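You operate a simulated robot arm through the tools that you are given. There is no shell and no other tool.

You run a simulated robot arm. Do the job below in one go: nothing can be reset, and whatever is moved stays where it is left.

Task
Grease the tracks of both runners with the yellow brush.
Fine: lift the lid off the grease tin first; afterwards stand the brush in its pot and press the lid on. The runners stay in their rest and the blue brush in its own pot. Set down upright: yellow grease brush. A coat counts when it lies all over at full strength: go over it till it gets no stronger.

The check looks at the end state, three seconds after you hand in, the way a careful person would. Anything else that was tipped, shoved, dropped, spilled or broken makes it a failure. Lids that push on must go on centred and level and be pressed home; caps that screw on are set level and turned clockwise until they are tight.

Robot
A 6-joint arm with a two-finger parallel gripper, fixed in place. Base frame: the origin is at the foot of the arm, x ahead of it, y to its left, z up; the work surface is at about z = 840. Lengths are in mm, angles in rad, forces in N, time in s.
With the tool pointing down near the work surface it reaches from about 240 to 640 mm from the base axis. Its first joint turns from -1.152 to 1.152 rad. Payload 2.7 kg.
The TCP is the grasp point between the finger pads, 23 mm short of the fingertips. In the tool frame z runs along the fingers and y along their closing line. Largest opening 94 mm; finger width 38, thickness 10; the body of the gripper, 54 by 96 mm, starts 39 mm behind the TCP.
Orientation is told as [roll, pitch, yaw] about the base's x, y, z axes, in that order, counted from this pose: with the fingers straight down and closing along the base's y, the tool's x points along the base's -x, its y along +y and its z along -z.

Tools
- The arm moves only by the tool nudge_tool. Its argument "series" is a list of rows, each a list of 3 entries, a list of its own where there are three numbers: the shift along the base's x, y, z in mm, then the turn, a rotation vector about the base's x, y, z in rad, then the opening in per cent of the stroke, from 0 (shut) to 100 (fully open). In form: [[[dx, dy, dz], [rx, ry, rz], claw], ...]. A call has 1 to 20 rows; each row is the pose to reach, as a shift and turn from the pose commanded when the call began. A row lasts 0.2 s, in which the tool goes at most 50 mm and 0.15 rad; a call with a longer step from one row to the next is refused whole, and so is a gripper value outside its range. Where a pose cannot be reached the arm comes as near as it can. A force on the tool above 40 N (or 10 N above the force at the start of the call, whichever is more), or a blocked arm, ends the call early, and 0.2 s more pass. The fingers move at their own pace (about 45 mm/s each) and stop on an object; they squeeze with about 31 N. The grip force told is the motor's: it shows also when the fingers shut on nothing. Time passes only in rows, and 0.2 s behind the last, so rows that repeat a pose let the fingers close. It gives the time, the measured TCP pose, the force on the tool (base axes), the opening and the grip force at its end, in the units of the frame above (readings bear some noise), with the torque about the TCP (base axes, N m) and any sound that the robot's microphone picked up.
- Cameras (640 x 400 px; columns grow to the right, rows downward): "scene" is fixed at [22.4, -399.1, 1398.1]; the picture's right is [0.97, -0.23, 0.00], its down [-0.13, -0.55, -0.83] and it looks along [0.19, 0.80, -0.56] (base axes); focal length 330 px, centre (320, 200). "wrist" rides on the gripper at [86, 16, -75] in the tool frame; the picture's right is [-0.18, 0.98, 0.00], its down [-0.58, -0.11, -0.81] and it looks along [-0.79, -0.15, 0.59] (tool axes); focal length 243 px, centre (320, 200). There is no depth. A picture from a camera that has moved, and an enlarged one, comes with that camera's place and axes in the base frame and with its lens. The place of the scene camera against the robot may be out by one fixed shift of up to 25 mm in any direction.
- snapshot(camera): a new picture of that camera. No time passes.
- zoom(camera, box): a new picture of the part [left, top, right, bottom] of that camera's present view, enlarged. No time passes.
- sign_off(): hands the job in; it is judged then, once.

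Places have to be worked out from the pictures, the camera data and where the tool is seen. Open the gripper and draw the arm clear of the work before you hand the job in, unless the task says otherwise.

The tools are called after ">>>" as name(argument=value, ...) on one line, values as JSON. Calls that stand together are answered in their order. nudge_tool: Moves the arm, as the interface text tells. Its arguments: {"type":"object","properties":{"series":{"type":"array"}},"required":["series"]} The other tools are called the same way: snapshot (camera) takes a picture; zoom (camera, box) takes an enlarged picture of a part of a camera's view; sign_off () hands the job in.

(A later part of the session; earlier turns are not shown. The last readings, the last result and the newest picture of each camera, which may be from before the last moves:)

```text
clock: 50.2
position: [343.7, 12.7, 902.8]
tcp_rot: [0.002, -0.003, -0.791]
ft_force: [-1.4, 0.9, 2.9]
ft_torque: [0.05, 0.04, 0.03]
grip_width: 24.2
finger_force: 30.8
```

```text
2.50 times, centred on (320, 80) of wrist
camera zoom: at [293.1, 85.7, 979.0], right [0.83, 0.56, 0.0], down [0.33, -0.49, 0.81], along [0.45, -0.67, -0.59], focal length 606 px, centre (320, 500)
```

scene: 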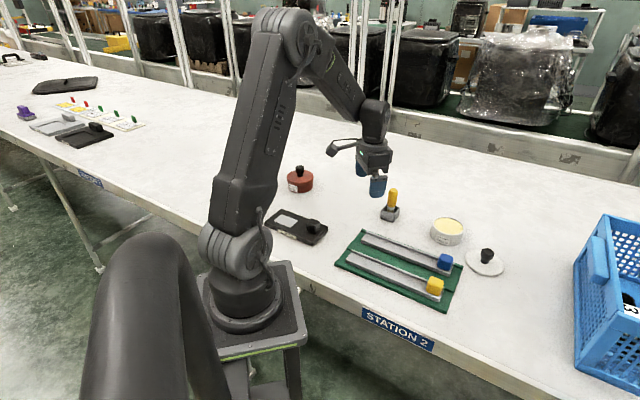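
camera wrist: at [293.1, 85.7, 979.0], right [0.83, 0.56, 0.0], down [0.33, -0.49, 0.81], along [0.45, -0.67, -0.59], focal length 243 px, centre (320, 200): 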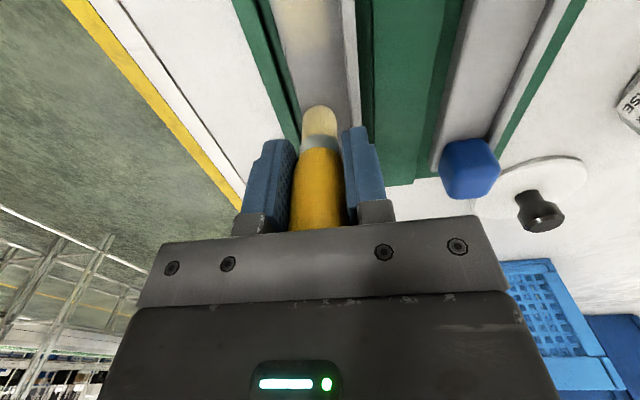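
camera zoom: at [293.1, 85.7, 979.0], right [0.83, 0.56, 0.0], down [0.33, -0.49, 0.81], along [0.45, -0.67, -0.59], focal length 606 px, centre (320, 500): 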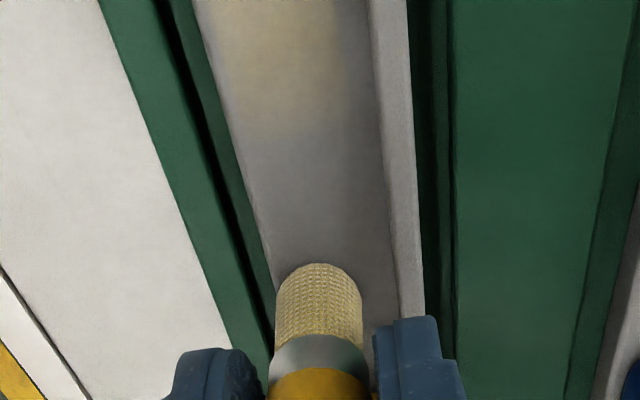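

The trail faded out by mid-track, so the brush is running empty, and near the left end contact was lost. I lift off and go back toward the tin for more grease, checking the brush first.

>>> nudge_tool(series=[[[0, 0, 10], [0, 0, 0], 0], [[0, 0, 35], [0, 0, 0], 0], [[20, 20, 61], [0, 0, 0.1], 0], [[50, 50, 61], [0, 0, 0.2], 0], [[80, 80, 61], [0, 0, 0.3], 0], [[110, 110, 61], [0, 0, 0.4], 0], [[135, 130, 61], [0, 0, 0.5], 0], [[164.6, 142.9, 61], [0, 0, 0.64], 0], [[164.6, 142.9, 61], [0, 0, 0.79], 0]])

>>> snapshot(camera="wrist")

>>> zoom(camera="wrist", box=[240, 60, 400, 240])

>>> zoom(camera="scene", box=[410, 170, 490, 250])

>>> zoom(camera="scene", box=[330, 220, 460, 310])

```text
clock: 52.2
position: [508.5, 155.7, 964.4]
tcp_rot: [0.002, -0.003, 0.002]
ft_force: [0.2, -0.5, 0.4]
ft_torque: [0.0, 0.01, 0.03]
grip_width: 24.7
finger_force: 31.4
```

```text
taken
camera wrist: at [421.0, 171.2, 1039.9], right [0.18, 0.98, 0.0], down [0.58, -0.11, 0.81], along [0.79, -0.15, -0.59], focal length 243 px, centre (320, 200)
```

wrist: 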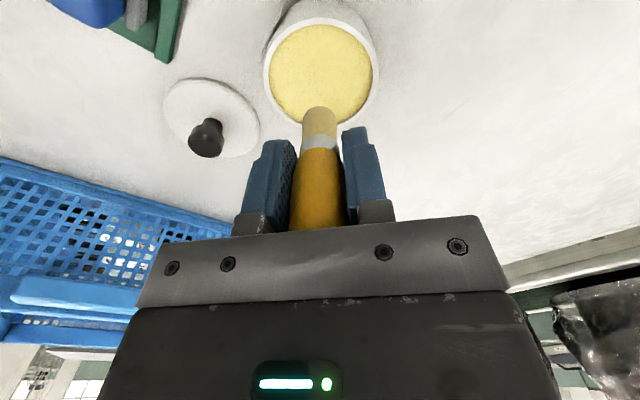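

```text
2.22 times, centred on (320, 150) of wrist
camera zoom: at [421.0, 171.2, 1039.9], right [0.18, 0.98, 0.0], down [0.58, -0.11, 0.81], along [0.79, -0.15, -0.59], focal length 539 px, centre (320, 311)
```

zoom: 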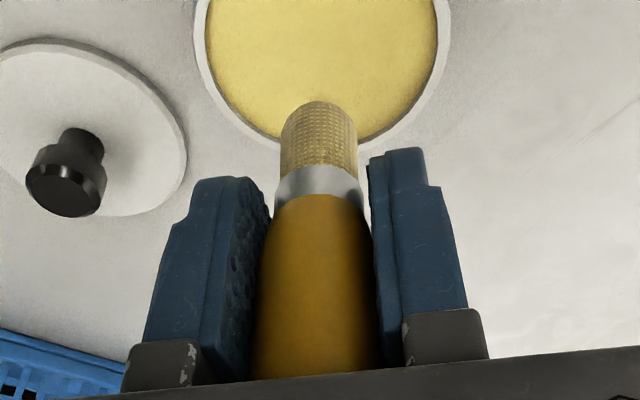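

```text
5.00 times, centred on (450, 210) of scene
camera zoom: at [22.5, -399.0, 1398.1], right [0.97, -0.23, 0.0], down [-0.13, -0.55, -0.83], along [0.19, 0.8, -0.56], focal length 1653 px, centre (-330, 150)
```

zoom: 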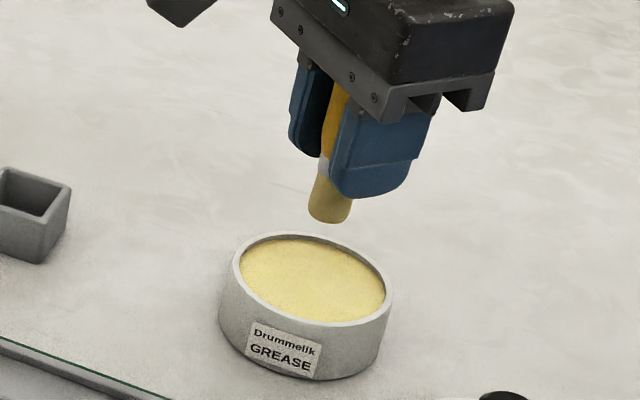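

```text
4.44 times, centred on (395, 265) of scene
camera zoom: at [22.5, -399.0, 1398.1], right [0.97, -0.23, 0.0], down [-0.13, -0.55, -0.83], along [0.19, 0.8, -0.56], focal length 1469 px, centre (-13, -89)
```

zoom: 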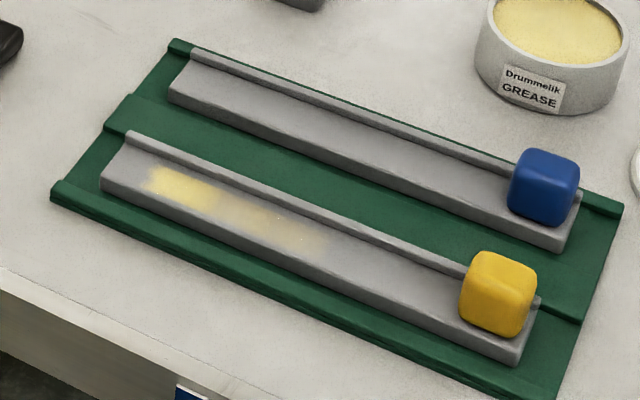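

The brush slid only about 1 mm more and its colour is fainter, so it's partly spent. I dip again, approaching the grease surface gently.

>>> nudge_tool(series=[[[0, 0, -20], [0, 0, 0], 0], [[0, 0, -38], [0, 0, 0], 0], [[0, 0, -43], [0, 0, 0], 0], [[0, 0, -44], [0, 0, 0], 0]])

>>> nudge_tool(series=[[[0, 0, -0.5], [0, 0, 0], 0], [[0, 0, -1], [0, 0, 0], 0], [[0, 0, -1], [0, 0, 0], 0]])

```text
clock: 53.2
position: [507.6, 155.6, 921.2]
tcp_rot: [0.004, -0.004, -0.001]
ft_force: [-2.5, -2.2, 6.1]
ft_torque: [-0.06, 0.12, -0.03]
grip_width: 24.8
finger_force: 31.3
```

```text
clock: 54.0
position: [508.8, 155.0, 923.0]
tcp_rot: [0.0, -0.004, -0.001]
ft_force: [-5.6, -1.8, 21.4]
ft_torque: [-0.12, 0.25, 0.01]
grip_width: 24.6
finger_force: 30.3
```

Contact with the grease at ~921.3. I ease to ~920.8 and swirl a little to load the bristles, then lift.

>>> nudge_tool(series=[[[0, 0, 0.8], [0, 0, 0], 0], [[6, 0, 0.8], [0, 0, 0], 0], [[0, 6, 0.8], [0, 0, 0], 0], [[-6, 0, 0.8], [0, 0, 0], 0], [[0, -6, 0.8], [0, 0, 0], 0], [[6, 0, 0.8], [0, 0, 0], 0], [[0, 6, 0.8], [0, 0, 0], 0], [[-6, 0, 0.8], [0, 0, 0], 0], [[0, -6, 0.8], [0, 0, 0], 0], [[0, 0, 0.8], [0, 0, 0], 0], [[0, 0, 5], [0, 0, 0], 0], [[0, 0, 25], [0, 0, 0], 0], [[0, 0, 45], [0, 0, 0], 0]])

>>> zoom(camera="wrist", box=[240, 60, 400, 240])

>>> zoom(camera="scene", box=[410, 170, 490, 250])

```text
clock: 56.8
position: [509.0, 155.4, 963.7]
tcp_rot: [0.002, 0.0, -0.002]
ft_force: [-0.3, 0.0, -0.2]
ft_torque: [-0.01, -0.01, -0.01]
grip_width: 24.8
finger_force: 30.6
```

```text
2.22 times, centred on (320, 150) of wrist
camera zoom: at [421.0, 172.2, 1039.7], right [0.19, 0.98, 0.0], down [0.58, -0.11, 0.81], along [0.79, -0.15, -0.59], focal length 539 px, centre (320, 311)
```

zoom: 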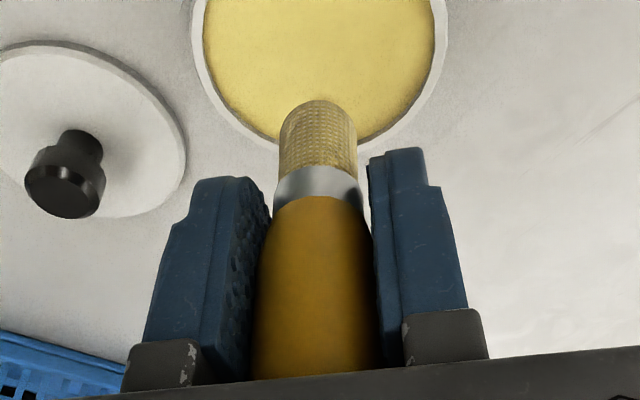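

```text
5.00 times, centred on (450, 210) of scene
camera zoom: at [22.4, -399.1, 1398.1], right [0.97, -0.23, 0.0], down [-0.13, -0.55, -0.83], along [0.19, 0.8, -0.56], focal length 1653 px, centre (-330, 150)
```

zoom: 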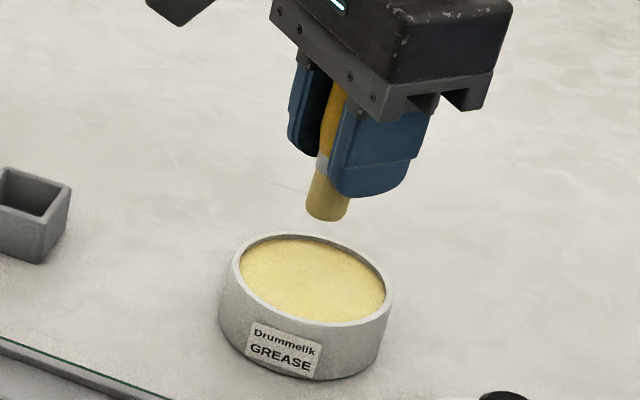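

Brush loaded again. I go to the left end of the near runner's track and step down to find contact there.

>>> nudge_tool(series=[[[-38, -5, 0], [0, 0, -0.12], 0], [[-76, -10, 0], [0, 0, -0.24], 0], [[-114, -15, 0], [0, 0, -0.36], 0], [[-152, -20, 0], [0, 0, -0.48], 0], [[-190, -25, -5], [0, 0, -0.6], 0], [[-228, -30, -15], [0, 0, -0.7], 0], [[-267.5, -36, -30], [0, 0, -0.79], 0], [[-267.5, -36, -55], [0, 0, -0.79], 0], [[-267.5, -36, -58], [0, 0, -0.79], 0], [[-267.5, -36, -58], [0, 0, -0.79], 0]])

>>> zoom(camera="wrist", box=[220, 0, 420, 140])

>>> zoom(camera="scene", box=[330, 220, 400, 280])

```text
clock: 59.0
position: [239.3, 119.8, 905.1]
tcp_rot: [0.002, -0.001, -0.791]
ft_force: [-0.3, -1.3, -0.2]
ft_torque: [-0.01, 0.04, 0.02]
grip_width: 24.8
finger_force: 30.9
```

```text
2.86 times, centred on (320, 70) of wrist
camera zoom: at [188.9, 192.6, 981.5], right [0.83, 0.56, 0.0], down [0.33, -0.49, 0.81], along [0.45, -0.67, -0.59], focal length 693 px, centre (320, 571)
```

zoom: 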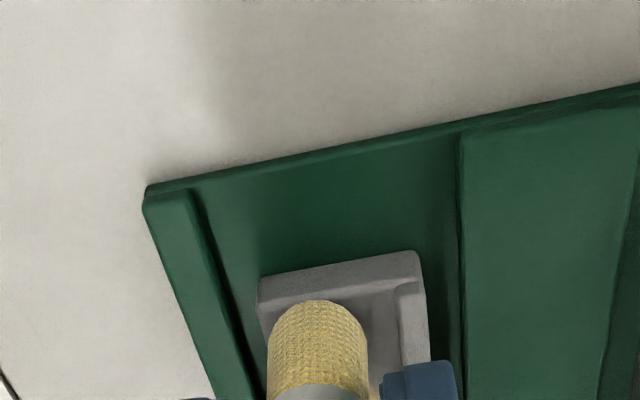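

```text
6.67 times, centred on (365, 250) of scene
camera zoom: at [22.4, -399.1, 1398.1], right [0.97, -0.23, 0.0], down [-0.13, -0.55, -0.83], along [0.19, 0.8, -0.56], focal length 2204 px, centre (20, -133)
```

zoom: 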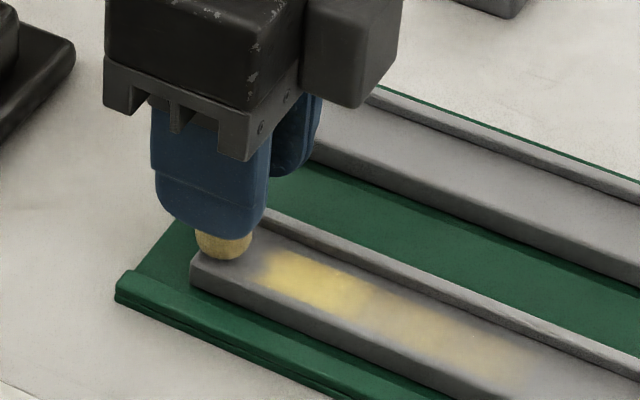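

The brush is above the track's left end. I step down to contact.

>>> nudge_tool(series=[[[0, 0, -1], [0, 0, 0], 0], [[0, 0, -2], [0, 0, 0], 0], [[0, 0, -2], [0, 0, 0], 0]])

>>> nudge_tool(series=[[[0, 0, -0.5], [0, 0, 0], 0], [[0, 0, -1], [0, 0, 0], 0], [[0, 0, -1], [0, 0, 0], 0]])

>>> nudge_tool(series=[[[0, 0, -0.5], [0, 0, 0], 0], [[0, 0, -1], [0, 0, 0], 0], [[0, 0, -1], [0, 0, 0], 0]])

```text
clock: 59.8
position: [240.6, 118.6, 903.8]
tcp_rot: [0.004, -0.002, -0.79]
ft_force: [0.5, -0.1, 0.1]
ft_torque: [0.04, 0.01, 0.02]
grip_width: 24.9
finger_force: 31.5
```

```text
clock: 60.6
position: [240.2, 118.8, 903.0]
tcp_rot: [0.002, -0.002, -0.791]
ft_force: [0.0, -0.9, -1.2]
ft_torque: [-0.01, 0.0, -0.03]
grip_width: 24.8
finger_force: 30.7
```

```text
clock: 61.4
position: [240.6, 120.6, 902.5]
tcp_rot: [0.002, -0.003, -0.79]
ft_force: [-0.8, -1.0, 2.3]
ft_torque: [-0.07, 0.03, -0.04]
grip_width: 24.9
finger_force: 31.3
```

Contact at A z=903.0. I stroke across the left end and then along the middle of the track to the right at a gentle pace.

>>> nudge_tool(series=[[[0, 0, -0.4], [0, 0, 0], 0], [[-1, -1, -0.4], [0, 0, 0], 0], [[2, 2, -0.4], [0, 0, 0], 0], [[5.4, 5.4, -0.4], [0, 0, 0], 0], [[2.2, 2.2, -0.4], [0, 0, 0], 0], [[7.2, -2.8, -0.4], [0, 0, 0], 0], [[12.2, -7.8, -0.4], [0, 0, 0], 0], [[17.2, -12.8, -0.4], [0, 0, 0], 0], [[22.2, -17.8, -0.4], [0, 0, 0], 0], [[27.2, -22.8, -0.4], [0, 0, 0], 0], [[32.2, -27.8, -0.4], [0, 0, 0], 0], [[37.2, -32.8, -0.4], [0, 0, 0], 0], [[42.2, -37.8, -0.4], [0, 0, 0], 0], [[47.2, -42.8, -0.4], [0, 0, 0], 0], [[52.2, -47.8, -0.4], [0, 0, 0], 0]])

>>> zoom(camera="scene", box=[330, 220, 420, 285])

>>> zoom(camera="wrist", box=[220, 0, 420, 140])

```text
clock: 64.6
position: [293.4, 70.8, 901.9]
tcp_rot: [0.002, -0.002, -0.791]
ft_force: [-1.8, 1.1, 3.8]
ft_torque: [0.07, 0.02, -0.02]
grip_width: 24.8
finger_force: 31.0
```

```text
6.15 times, centred on (375, 252) of scene
camera zoom: at [22.4, -399.0, 1398.1], right [0.97, -0.23, 0.0], down [-0.13, -0.55, -0.83], along [0.19, 0.8, -0.56], focal length 2034 px, centre (-18, -123)
```

zoom: 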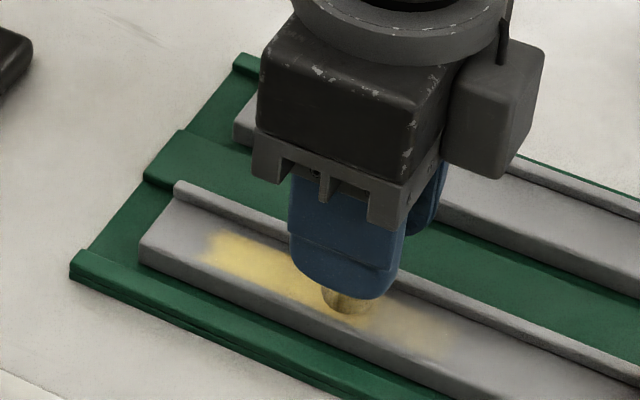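

```text
2.86 times, centred on (320, 70) of wrist
camera zoom: at [242.3, 144.0, 978.0], right [0.83, 0.56, 0.0], down [0.33, -0.49, 0.81], along [0.45, -0.67, -0.59], focal length 693 px, centre (320, 571)
```

zoom: 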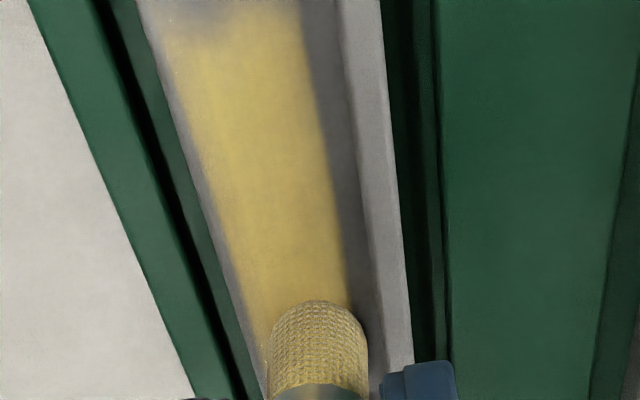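

The coat is now strong yellow over the middle; the first ~15 mm of the runner stays bare even though the brush rubbed it, so the track field probably starts there. I shift toward the lip side and stroke back left to see whether that strip takes grease.

>>> nudge_tool(series=[[[3.2, 3.2, 0], [0, 0, 0], 0], [[-1.8, 8.2, 0], [0, 0, 0], 0], [[-6.8, 13.2, 0], [0, 0, 0], 0], [[-11.8, 18.2, 0], [0, 0, 0], 0], [[-16.8, 23.2, 0], [0, 0, 0], 0], [[-21.8, 28.2, 0], [0, 0, 0], 0], [[-26.8, 33.2, 0], [0, 0, 0], 0], [[-31.8, 38.2, 0], [0, 0, 0], 0], [[-36.8, 43.2, 0], [0, 0, 0], 0], [[-41.8, 48.2, 0], [0, 0, 0], 0], [[-46.8, 53.2, 0], [0, 0, 0], 0]])

>>> zoom(camera="wrist", box=[220, 0, 420, 140])

>>> zoom(camera="scene", box=[330, 220, 420, 285])

```text
clock: 67.0
position: [247.8, 125.1, 901.7]
tcp_rot: [0.001, -0.001, -0.793]
ft_force: [3.3, -4.0, 14.1]
ft_torque: [-0.2, -0.2, 0.01]
grip_width: 24.6
finger_force: 31.4
```

```text
2.86 times, centred on (320, 70) of wrist
camera zoom: at [196.4, 197.8, 977.6], right [0.83, 0.56, 0.0], down [0.33, -0.49, 0.81], along [0.45, -0.67, -0.59], focal length 693 px, centre (320, 571)
```

zoom: 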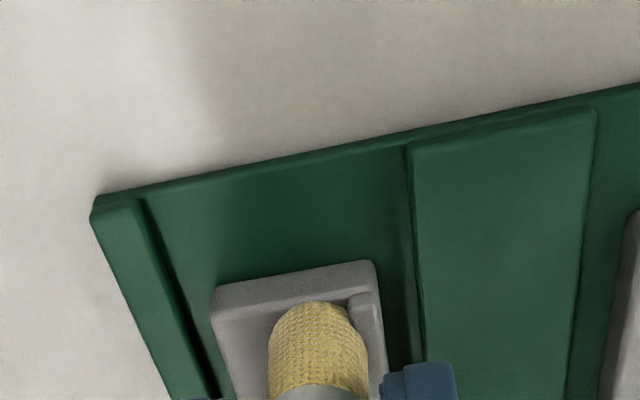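

```text
6.15 times, centred on (375, 252) of scene
camera zoom: at [22.4, -399.2, 1398.0], right [0.97, -0.23, 0.0], down [-0.13, -0.55, -0.83], along [0.19, 0.8, -0.56], focal length 2034 px, centre (-18, -123)
```

zoom: 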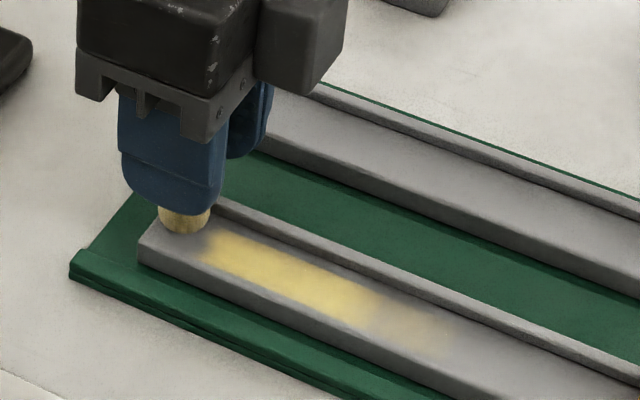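

That strip took grease too, so the field spans most of the width and starts ~14 mm from the end. Now a pass along the near-edge side toward the right.

>>> nudge_tool(series=[[[-3.7, -3.7, 0.2], [0, 0, 0], 0], [[-7.4, -7.4, 0.2], [0, 0, 0], 0], [[-2.4, -12.4, 0], [0, 0, 0], 0], [[2.6, -17.4, 0], [0, 0, 0], 0], [[7.6, -22.4, 0], [0, 0, 0], 0], [[12.6, -27.4, 0], [0, 0, 0], 0], [[17.6, -32.4, 0], [0, 0, 0], 0], [[22.6, -37.4, 0], [0, 0, 0], 0], [[27.6, -42.4, 0], [0, 0, 0], 0], [[32.6, -47.4, 0], [0, 0, 0], 0], [[37.6, -52.4, 0], [0, 0, 0], 0], [[42.6, -57.4, 0], [0, 0, 0], 0], [[47.6, -62.4, 0], [0, 0, 0], 0], [[52.6, -67.4, 0], [0, 0, 0], 0], [[57.6, -72.4, 0], [0, 0, 0], 0], [[62.6, -77.4, 0], [0, 0, 0], 0], [[67.6, -82.4, 0], [0, 0, 0], 0], [[72.6, -87.4, 0], [0, 0, 0], 0]])

>>> zoom(camera="wrist", box=[220, 0, 420, 140])

>>> zoom(camera="scene", box=[330, 220, 460, 310])

```text
clock: 70.8
position: [319.1, 37.7, 903.6]
tcp_rot: [-0.001, -0.003, -0.791]
ft_force: [0.5, 1.8, 0.4]
ft_torque: [0.01, 0.0, 0.01]
grip_width: 24.8
finger_force: 31.0
```

```text
2.86 times, centred on (320, 70) of wrist
camera zoom: at [268.3, 110.4, 978.1], right [0.83, 0.56, 0.0], down [0.33, -0.49, 0.81], along [0.45, -0.67, -0.59], focal length 693 px, centre (320, 571)
```

zoom: 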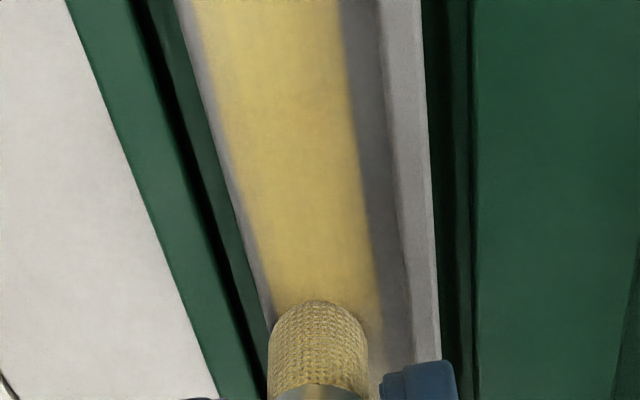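

```text
4.44 times, centred on (395, 265) of scene
camera zoom: at [22.4, -399.0, 1398.1], right [0.97, -0.23, 0.0], down [-0.13, -0.55, -0.83], along [0.19, 0.8, -0.56], focal length 1469 px, centre (-13, -89)
```

zoom: 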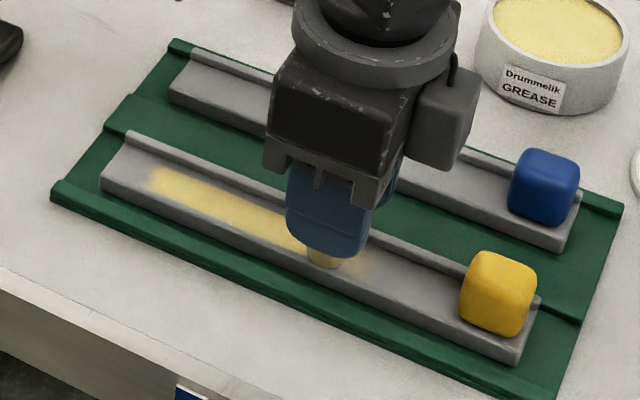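

The coat is uniform with clean field margins (about 4 mm from the near edge, 6 mm from the lip). I continue the middle pass to the right toward the block, pressing 0.3 mm deeper.

>>> nudge_tool(series=[[[2.8, 2.8, -0.3], [0, 0, 0], 0], [[7.8, -2.2, -0.3], [0, 0, 0], 0], [[12.8, -7.2, -0.3], [0, 0, 0], 0], [[17.8, -12.2, -0.3], [0, 0, 0], 0], [[22.8, -17.2, -0.3], [0, 0, 0], 0], [[27.8, -22.2, -0.3], [0, 0, 0], 0], [[32.8, -27.2, -0.3], [0, 0, 0], 0], [[37.8, -32.2, -0.3], [0, 0, 0], 0]])

>>> zoom(camera="scene", box=[370, 230, 460, 310])

>>> snapshot(camera="wrist")

```text
clock: 72.6
position: [355.6, 4.6, 902.4]
tcp_rot: [0.003, -0.003, -0.791]
ft_force: [-7.6, 9.3, 12.8]
ft_torque: [0.21, -0.03, 0.16]
grip_width: 24.6
finger_force: 31.0
```

```text
5.00 times, centred on (415, 270) of scene
camera zoom: at [22.1, -398.8, 1398.1], right [0.97, -0.23, 0.0], down [-0.13, -0.55, -0.83], along [0.19, 0.8, -0.56], focal length 1653 px, centre (-155, -150)
```

zoom: 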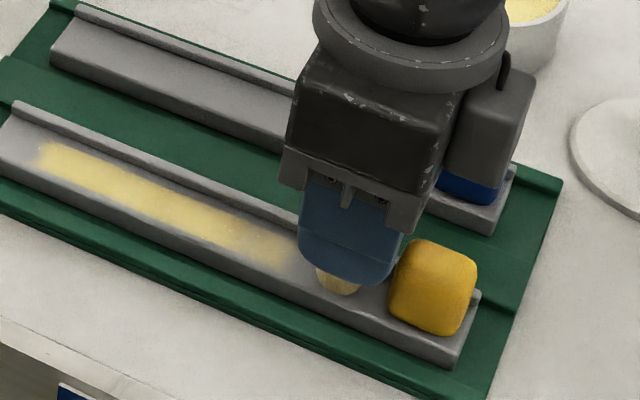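

```text
taken
camera wrist: at [305.3, 77.6, 977.8], right [0.83, 0.56, 0.0], down [0.33, -0.49, 0.81], along [0.45, -0.67, -0.59], focal length 243 px, centre (320, 200)
```

wrist: 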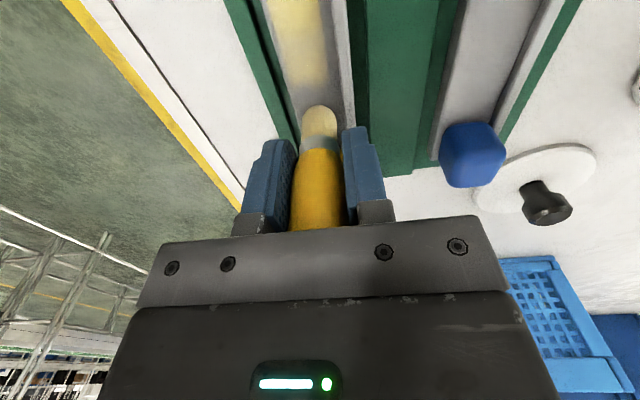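

The finger's side touched the yellow block (lateral ~12 N) and slid the near runner a few mm to the right in its groove. I back off leftwards and lift, then inspect.

>>> nudge_tool(series=[[[-4, 4, 0], [0, 0, 0], 0], [[-8, 8, 0], [0, 0, 0], 0], [[-8, 8, 15], [0, 0, 0], 0], [[-8, 8, 50], [0, 0, 0], 0], [[-8, 8, 78], [0, 0, 0], 0], [[0, 55, 78], [0, 0, 0], 0], [[10, 100, 78], [0, 0, 0], 0], [[20, 145, 78], [0, 0, 0.1], 0], [[30, 190, 78], [0, 0, 0.2], 0]])

>>> zoom(camera="scene", box=[330, 220, 460, 310])

>>> snapshot(camera="scene")

```text
clock: 74.6
position: [390.0, 196.3, 977.6]
tcp_rot: [0.0, -0.001, -0.59]
ft_force: [-0.6, 0.3, -0.5]
ft_torque: [-0.04, 0.0, 0.02]
grip_width: 24.5
finger_force: 30.6
```

```text
4.44 times, centred on (395, 265) of scene
camera zoom: at [22.4, -399.1, 1398.1], right [0.97, -0.23, 0.0], down [-0.13, -0.55, -0.83], along [0.19, 0.8, -0.56], focal length 1469 px, centre (-13, -89)
```

zoom: 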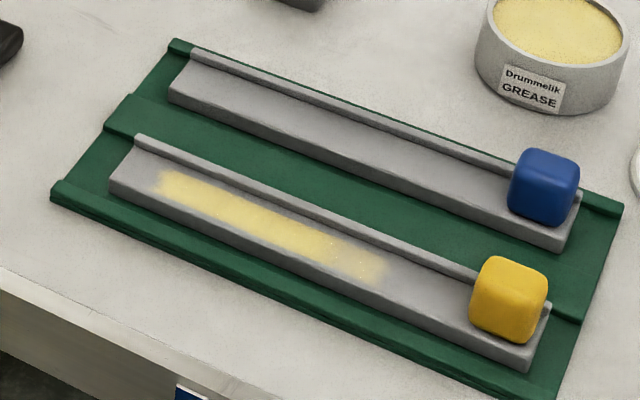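

```text
taken
```

scene: 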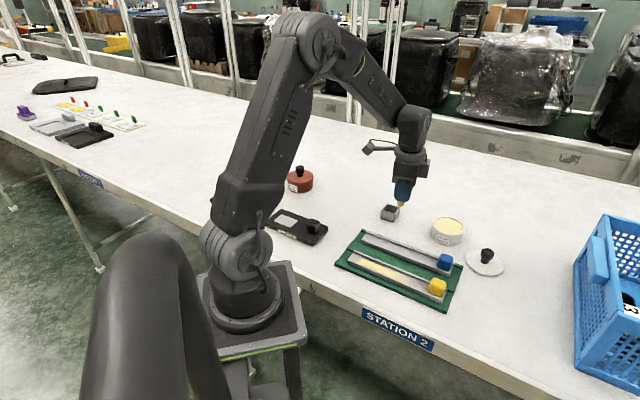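

The near runner has shifted ~5 mm right in its groove (I'll nudge it back later). Because the brush slid up, the fingers are too low to clear the block, so I go to the brush pot to set the brush down and regrip it higher.

>>> nudge_tool(series=[[[3, 17, 0], [0, 0, 0.12], 0], [[6, 34, 0], [0, 0, 0.24], 0], [[10, 52, 0], [0, 0, 0.36], 0], [[13.2, 69.3, 0], [0, 0, 0.48], 0], [[13.2, 69.3, -20], [0, 0, 0.59], 0], [[13.2, 69.3, -45], [0, 0, 0.59], 0], [[13.2, 69.3, -50.3], [0, 0, 0.59], 0], [[13.2, 69.3, -50.3], [0, 0, 0.59], 0]])

>>> snapshot(camera="wrist")

>>> zoom(camera="wrist", box=[240, 0, 400, 140])

>>> zoom(camera="scene", box=[360, 160, 430, 230])

```text
clock: 76.4
position: [399.6, 265.8, 929.4]
tcp_rot: [0.004, -0.001, 0.001]
ft_force: [0.1, -0.4, 0.1]
ft_torque: [0.02, 0.0, -0.03]
grip_width: 24.8
finger_force: 31.6
```

```text
taken
camera wrist: at [311.6, 281.1, 1004.6], right [0.18, 0.98, 0.0], down [0.58, -0.11, 0.81], along [0.79, -0.15, -0.59], focal length 243 px, centre (320, 200)
```

wrist: 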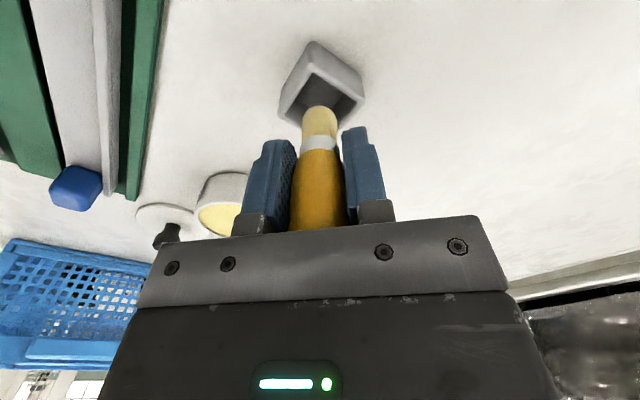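

```text
2.86 times, centred on (320, 70) of wrist
camera zoom: at [311.6, 281.1, 1004.6], right [0.18, 0.98, 0.0], down [0.58, -0.11, 0.81], along [0.79, -0.15, -0.59], focal length 693 px, centre (320, 571)
```

zoom: 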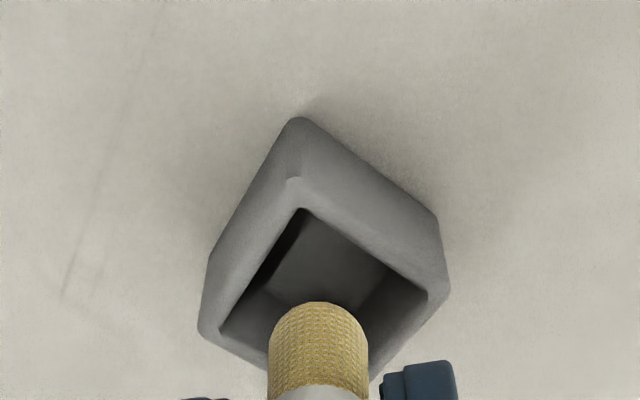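

```text
5.71 times, centred on (395, 195) of scene
camera zoom: at [22.4, -399.1, 1398.1], right [0.97, -0.23, 0.0], down [-0.13, -0.55, -0.83], along [0.19, 0.8, -0.56], focal length 1889 px, centre (-109, 229)
```

zoom: 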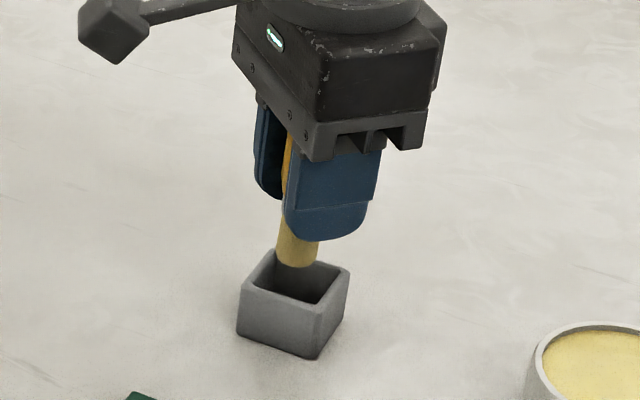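

The brush is aligned over the pot opening. I lower it in, then step to the floor contact.

>>> nudge_tool(series=[[[0, 0, -10], [0, 0, 0], 0], [[0, 0, -20], [0, 0, 0], 0], [[0, 0, -30], [0, 0, 0], 0], [[0, 0, -35], [0, 0, 0], 0], [[0, 0, -35], [0, 0, 0], 0]])

>>> nudge_tool(series=[[[0, 0, -1], [0, 0, 0], 0], [[0, 0, -2], [0, 0, 0], 0], [[0, 0, -2], [0, 0, 0], 0]])

>>> zoom(camera="scene", box=[360, 160, 430, 230])

```text
clock: 77.6
position: [398.7, 263.3, 895.4]
tcp_rot: [0.003, 0.0, -0.001]
ft_force: [-0.3, 0.0, -0.6]
ft_torque: [0.01, -0.03, 0.03]
grip_width: 24.7
finger_force: 30.6
```

```text
clock: 78.4
position: [400.1, 264.9, 892.1]
tcp_rot: [0.002, -0.001, -0.002]
ft_force: [-4.2, -0.7, 6.1]
ft_torque: [-0.08, 0.11, -0.02]
grip_width: 24.8
finger_force: 31.6
```

```text
5.71 times, centred on (395, 195) of scene
camera zoom: at [22.3, -399.1, 1398.1], right [0.97, -0.23, 0.0], down [-0.13, -0.55, -0.83], along [0.19, 0.8, -0.56], focal length 1889 px, centre (-109, 229)
```

zoom: 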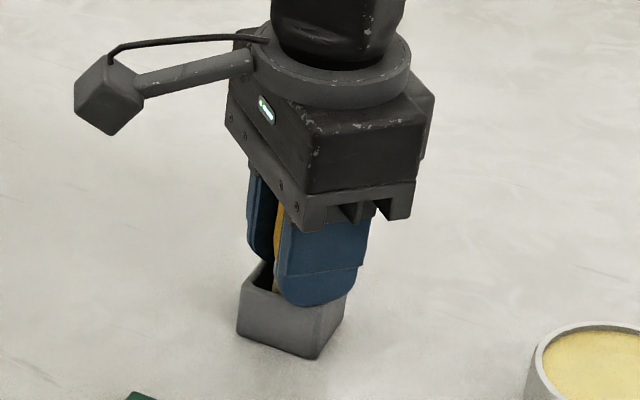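

Floor contact at 6 N. I ease off slightly, open the fingers and check that the brush stands.

>>> nudge_tool(series=[[[0, 0, 0.2], [0, 0, 0], 0], [[0, 0, 0.2], [0, 0, 0], 35], [[0, 0, 0.2], [0, 0, 0], 50], [[0, 0, 0.2], [0, 0, 0], 50], [[0, 0, 0.2], [0, 0, 0], 50]])

>>> zoom(camera="scene", box=[360, 160, 430, 230])

>>> snapshot(camera="wrist")

```text
clock: 79.6
position: [399.4, 263.5, 893.8]
tcp_rot: [0.002, 0.0, -0.001]
ft_force: [0.6, 0.5, 2.1]
ft_torque: [-0.03, -0.04, 0.03]
grip_width: 46.8
finger_force: 0.0
```

```text
5.71 times, centred on (395, 195) of scene
camera zoom: at [22.4, -399.1, 1398.1], right [0.97, -0.23, 0.0], down [-0.13, -0.55, -0.83], along [0.19, 0.8, -0.56], focal length 1889 px, centre (-109, 229)
```

zoom: 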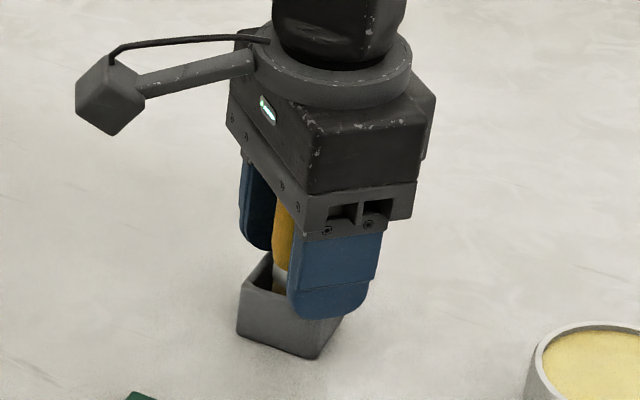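

```text
taken
camera wrist: at [312.0, 279.7, 968.3], right [0.19, 0.98, 0.0], down [0.58, -0.11, 0.81], along [0.79, -0.15, -0.59], focal length 243 px, centre (320, 200)
```

wrist: 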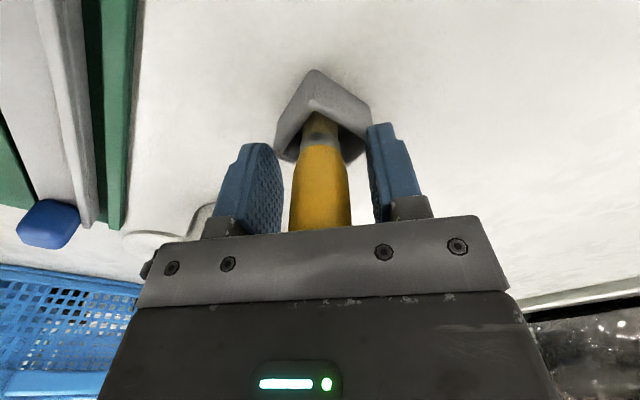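

The brush stands in the pot. I rise ~18 mm and regrip it higher on the handle.

>>> nudge_tool(series=[[[0, 0, 6], [0, 0, 0], 50], [[0, 0, 12], [0, 0, 0], 50], [[0, 0, 17.8], [0, 0, 0], 50], [[0, 0, 17.8], [0, 0, 0], 50]])

>>> snapshot(camera="wrist")

>>> zoom(camera="scene", box=[360, 160, 430, 230])

```text
clock: 80.6
position: [399.1, 263.1, 911.2]
tcp_rot: [0.001, -0.001, -0.001]
ft_force: [0.5, -0.2, 0.1]
ft_torque: [0.0, -0.01, 0.01]
grip_width: 47.0
finger_force: 0.1
```

```text
taken
camera wrist: at [311.6, 280.0, 986.3], right [0.19, 0.98, 0.0], down [0.58, -0.11, 0.81], along [0.79, -0.15, -0.59], focal length 243 px, centre (320, 200)
```

wrist: 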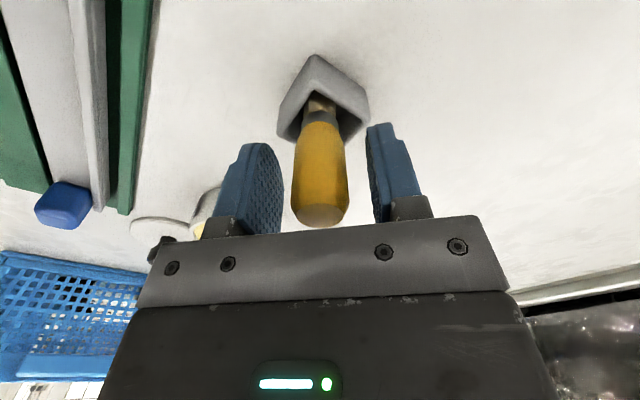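

```text
5.71 times, centred on (395, 195) of scene
camera zoom: at [22.4, -399.1, 1398.1], right [0.97, -0.23, 0.0], down [-0.13, -0.55, -0.83], along [0.19, 0.8, -0.56], focal length 1889 px, centre (-109, 229)
```

zoom: 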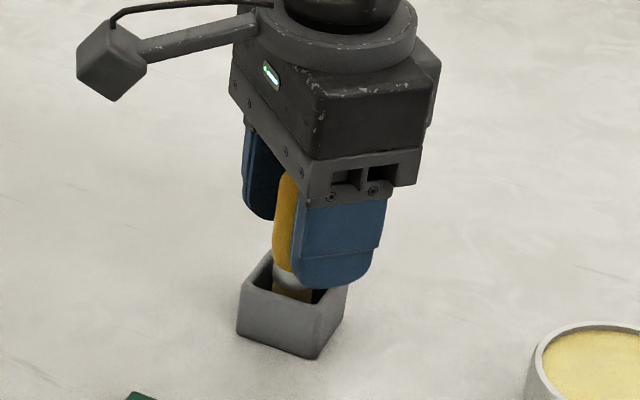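

Brush stands straight in the pot. I close the gripper and lift it again.

>>> nudge_tool(series=[[[0, 0, 0], [0, 0, 0], 0], [[0, 0, 0], [0, 0, 0], 0], [[0, 0, 0], [0, 0, 0], 0], [[0, 0, 0], [0, 0, 0], 0], [[0, 0, 2], [0, 0, 0], 0], [[0, 0, 10], [0, 0, 0], 0], [[0, 0, 30], [0, 0, 0], 0], [[0, 0, 60], [0, 0, 0], 0], [[0, 0, 74], [0, 0, 0], 0]])

>>> snapshot(camera="wrist")

>>> zoom(camera="scene", box=[360, 150, 430, 220])

```text
clock: 82.6
position: [397.1, 264.5, 984.7]
tcp_rot: [0.004, -0.002, -0.001]
ft_force: [0.4, 0.0, -0.6]
ft_torque: [0.0, 0.02, 0.0]
grip_width: 25.1
finger_force: 31.1
```

```text
taken
camera wrist: at [310.7, 280.3, 1060.4], right [0.19, 0.98, 0.0], down [0.58, -0.11, 0.81], along [0.79, -0.15, -0.59], focal length 243 px, centre (320, 200)
```

wrist: 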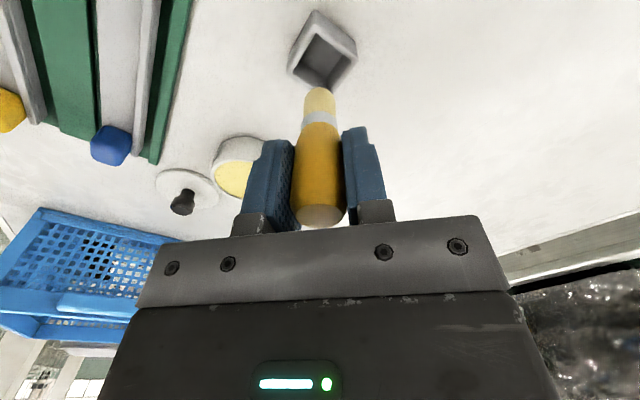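

```text
5.71 times, centred on (395, 185) of scene
camera zoom: at [22.4, -399.1, 1398.1], right [0.97, -0.23, 0.0], down [-0.13, -0.55, -0.83], along [0.19, 0.8, -0.56], focal length 1889 px, centre (-109, 286)
```

zoom: 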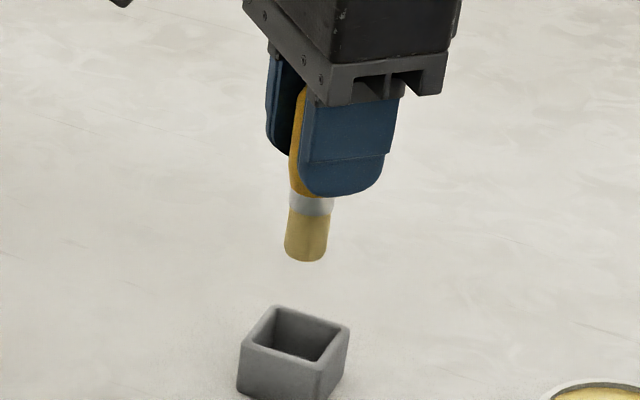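

Brush regripped with ~66 mm reach. I go back to the tin for another gentle dip (surface expected near TCP z≈938).

>>> nudge_tool(series=[[[27, -27, 0], [0, 0, 0], 0], [[54, -54, 0], [0, 0, 0], 0], [[81, -81, 0], [0, 0, 0], 0], [[108.5, -109.1, 0], [0, 0, 0], 0], [[108.5, -109.1, -20], [0, 0, 0], 0], [[108.5, -109.1, -40], [0, 0, 0], 0], [[108.5, -109.1, -45], [0, 0, 0], 0], [[108.5, -109.1, -45], [0, 0, 0], 0]])

>>> nudge_tool(series=[[[0, 0, -0.5], [0, 0, 0], 0], [[0, 0, -1], [0, 0, 0], 0], [[0, 0, -1], [0, 0, 0], 0]])

>>> nudge_tool(series=[[[0, 0, -0.5], [0, 0, 0], 0], [[0, 0, -0.8], [0, 0, 0], 0], [[0, 0, -0.8], [0, 0, 0], 0]])

```text
clock: 84.4
position: [507.5, 154.3, 940.7]
tcp_rot: [0.001, -0.003, -0.002]
ft_force: [0.0, -1.8, 5.6]
ft_torque: [-0.13, 0.07, 0.01]
grip_width: 25.0
finger_force: 30.9
```

```text
clock: 85.2
position: [507.8, 155.6, 940.3]
tcp_rot: [0.001, -0.003, 0.0]
ft_force: [-2.8, -4.7, 11.6]
ft_torque: [-0.27, 0.23, 0.04]
grip_width: 24.9
finger_force: 31.0
```

```text
clock: 86.0
position: [508.5, 154.7, 938.8]
tcp_rot: [0.004, -0.005, 0.0]
ft_force: [-4.0, -3.4, 24.9]
ft_torque: [-0.18, 0.31, -0.01]
grip_width: 25.0
finger_force: 30.7
```

Contact with the grease at ~940. I ease off to about 939.3 and swirl to load, then lift.

>>> nudge_tool(series=[[[0, 0, 1.0], [0, 0, 0], 0], [[8, 0, 1.0], [0, 0, 0], 0], [[0, 8, 1.0], [0, 0, 0], 0], [[-8, 0, 1.0], [0, 0, 0], 0], [[0, -8, 1.0], [0, 0, 0], 0], [[8, 0, 1.0], [0, 0, 0], 0], [[0, 8, 1.0], [0, 0, 0], 0], [[-8, 0, 1.0], [0, 0, 0], 0], [[0, -8, 1.0], [0, 0, 0], 0], [[0, 0, 1.0], [0, 0, 0], 0], [[0, 0, 1.0], [0, 0, 0], 0], [[0, 0, 6], [0, 0, 0], 0], [[0, 0, 26], [0, 0, 0], 0], [[0, 0, 46.8], [0, 0, 0], 0]])

>>> snapshot(camera="wrist")

>>> zoom(camera="scene", box=[410, 170, 490, 250])

```text
clock: 89.0
position: [508.3, 155.7, 982.6]
tcp_rot: [0.002, -0.002, -0.003]
ft_force: [-0.3, 0.8, -0.3]
ft_torque: [-0.01, -0.04, -0.01]
grip_width: 24.9
finger_force: 30.7
```

```text
taken
camera wrist: at [420.4, 171.9, 1058.8], right [0.19, 0.98, 0.0], down [0.58, -0.11, 0.81], along [0.79, -0.15, -0.59], focal length 243 px, centre (320, 200)
```

wrist: 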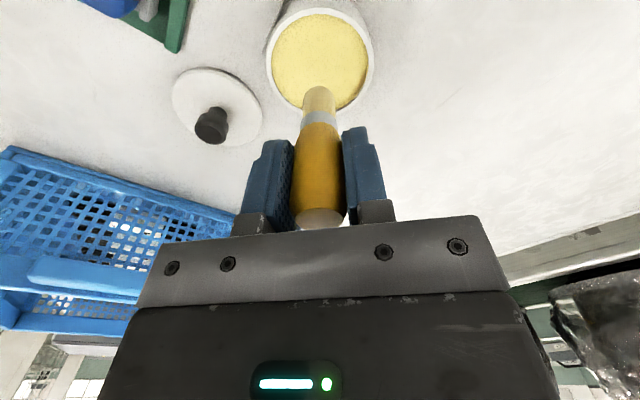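

```text
5.00 times, centred on (450, 210) of scene
camera zoom: at [22.4, -399.1, 1398.1], right [0.97, -0.23, 0.0], down [-0.13, -0.55, -0.83], along [0.19, 0.8, -0.56], focal length 1653 px, centre (-330, 150)
```

zoom: 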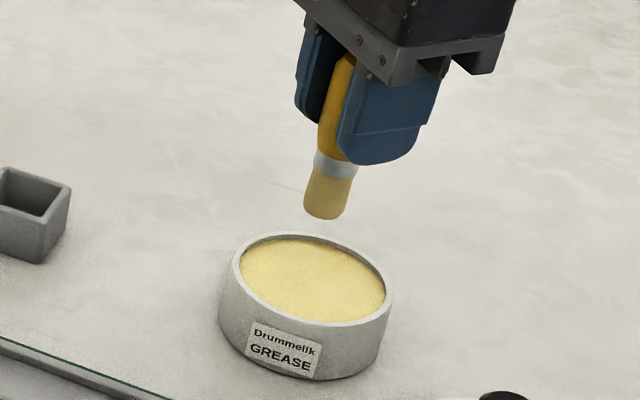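

Brush reloaded. I go to the right end of the near track close to the yellow block (fingers now clear it) and step down to contact; strokes there will go leftwards.

>>> nudge_tool(series=[[[-24, -26, 0], [0, 0, -0.13], 0], [[-48, -52, 0], [0, 0, -0.26], 0], [[-72, -78, 0], [0, 0, -0.39], 0], [[-96, -104, 0], [0, 0, -0.52], 0], [[-120, -130, 0], [0, 0, -0.65], 0], [[-143.7, -155.5, 0], [0, 0, -0.79], 0], [[-143.7, -155.5, -30], [0, 0, -0.79], 0], [[-143.7, -155.5, -45], [0, 0, -0.79], 0], [[-143.7, -155.5, -45], [0, 0, -0.79], 0]])

>>> snapshot(camera="wrist")

>>> zoom(camera="scene", box=[390, 225, 470, 310])

```text
clock: 91.0
position: [363.1, -0.3, 939.5]
tcp_rot: [0.004, -0.003, -0.79]
ft_force: [0.5, 0.6, 0.2]
ft_torque: [0.01, 0.02, 0.0]
grip_width: 24.9
finger_force: 30.6
```

```text
taken
camera wrist: at [313.4, 72.0, 1015.2], right [0.83, 0.56, 0.0], down [0.33, -0.49, 0.81], along [0.45, -0.67, -0.59], focal length 243 px, centre (320, 200)
```

wrist: 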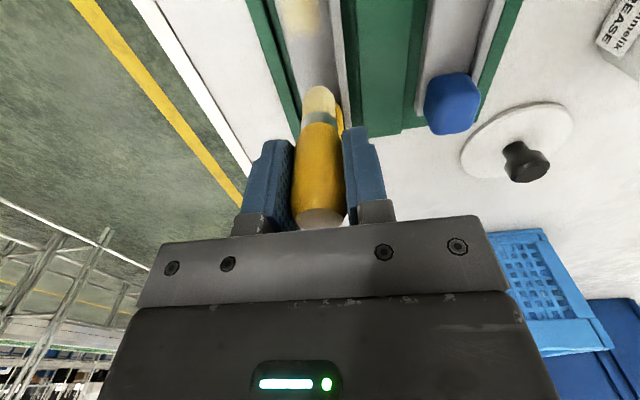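

```text
4.71 times, centred on (430, 268) of scene
camera zoom: at [22.4, -399.1, 1398.1], right [0.97, -0.23, 0.0], down [-0.13, -0.55, -0.83], along [0.19, 0.8, -0.56], focal length 1555 px, centre (-198, -118)
```

zoom: 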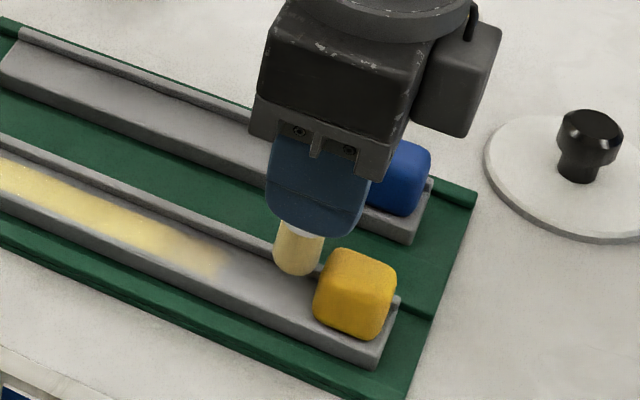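

The tip is close to the block's left face, so I shift 4 mm left along the track and lower toward contact.

>>> nudge_tool(series=[[[-2.8, 2.8, 0], [0, 0, 0], 0], [[-2.8, 2.8, -12], [0, 0, 0], 0], [[-2.8, 2.8, -16], [0, 0, 0], 0], [[-2.8, 2.8, -17], [0, 0, 0], 0], [[-2.8, 2.8, -17], [0, 0, 0], 0]])

>>> nudge_tool(series=[[[0, 0, -0.5], [0, 0, 0], 0], [[0, 0, -1], [0, 0, 0], 0], [[0, 0, -1], [0, 0, 0], 0]])

>>> nudge_tool(series=[[[0, 0, -0.5], [0, 0, 0], 0], [[0, 0, -1], [0, 0, 0], 0], [[0, 0, -1], [0, 0, 0], 0]])

>>> zoom(camera="scene", box=[390, 225, 470, 310])

```text
clock: 92.2
position: [361.2, 3.1, 923.1]
tcp_rot: [0.002, -0.002, -0.791]
ft_force: [-0.5, -0.4, 0.7]
ft_torque: [-0.01, -0.02, 0.0]
grip_width: 24.9
finger_force: 31.3
```

```text
clock: 93.0
position: [361.4, 3.1, 921.9]
tcp_rot: [0.002, 0.0, -0.789]
ft_force: [-0.2, 0.0, -0.5]
ft_torque: [0.0, 0.0, -0.02]
grip_width: 25.0
finger_force: 30.8
```

```text
clock: 93.8
position: [361.1, 2.3, 920.5]
tcp_rot: [0.002, -0.002, -0.791]
ft_force: [0.3, -0.5, 0.3]
ft_torque: [-0.01, 0.03, -0.01]
grip_width: 24.8
finger_force: 31.1
```

```text
4.71 times, centred on (430, 268) of scene
camera zoom: at [22.4, -399.1, 1398.1], right [0.97, -0.23, 0.0], down [-0.13, -0.55, -0.83], along [0.19, 0.8, -0.56], focal length 1555 px, centre (-198, -118)
```

zoom: 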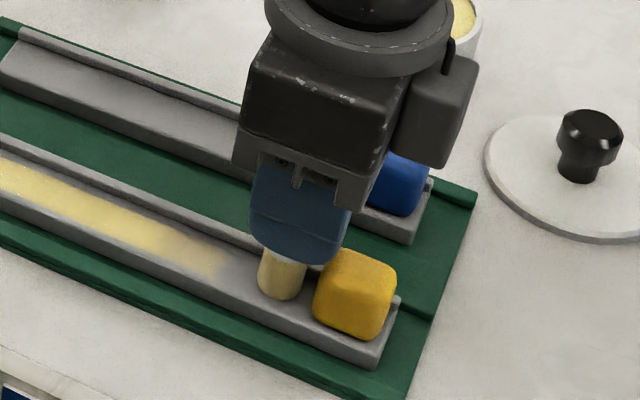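

Still just above the track; I continue stepping down.

>>> nudge_tool(series=[[[0, 0, -0.4], [0, 0, 0], 0], [[0, 0, -0.8], [0, 0, 0], 0], [[0, 0, -0.8], [0, 0, 0], 0]])

>>> nudge_tool(series=[[[0, 0, -0.4], [0, 0, 0], 0], [[0, 0, -0.8], [0, 0, 0], 0], [[0, 0, -0.8], [0, 0, 0], 0]])

```text
clock: 94.6
position: [362.0, 2.2, 919.2]
tcp_rot: [0.001, -0.002, -0.791]
ft_force: [-1.2, -0.3, 6.1]
ft_torque: [-0.06, 0.12, -0.03]
grip_width: 24.8
finger_force: 31.5
```

```text
clock: 95.4
position: [361.5, 3.1, 919.3]
tcp_rot: [0.004, -0.004, -0.791]
ft_force: [-3.0, -0.1, 20.7]
ft_torque: [-0.07, 0.21, 0.01]
grip_width: 24.9
finger_force: 31.3
```

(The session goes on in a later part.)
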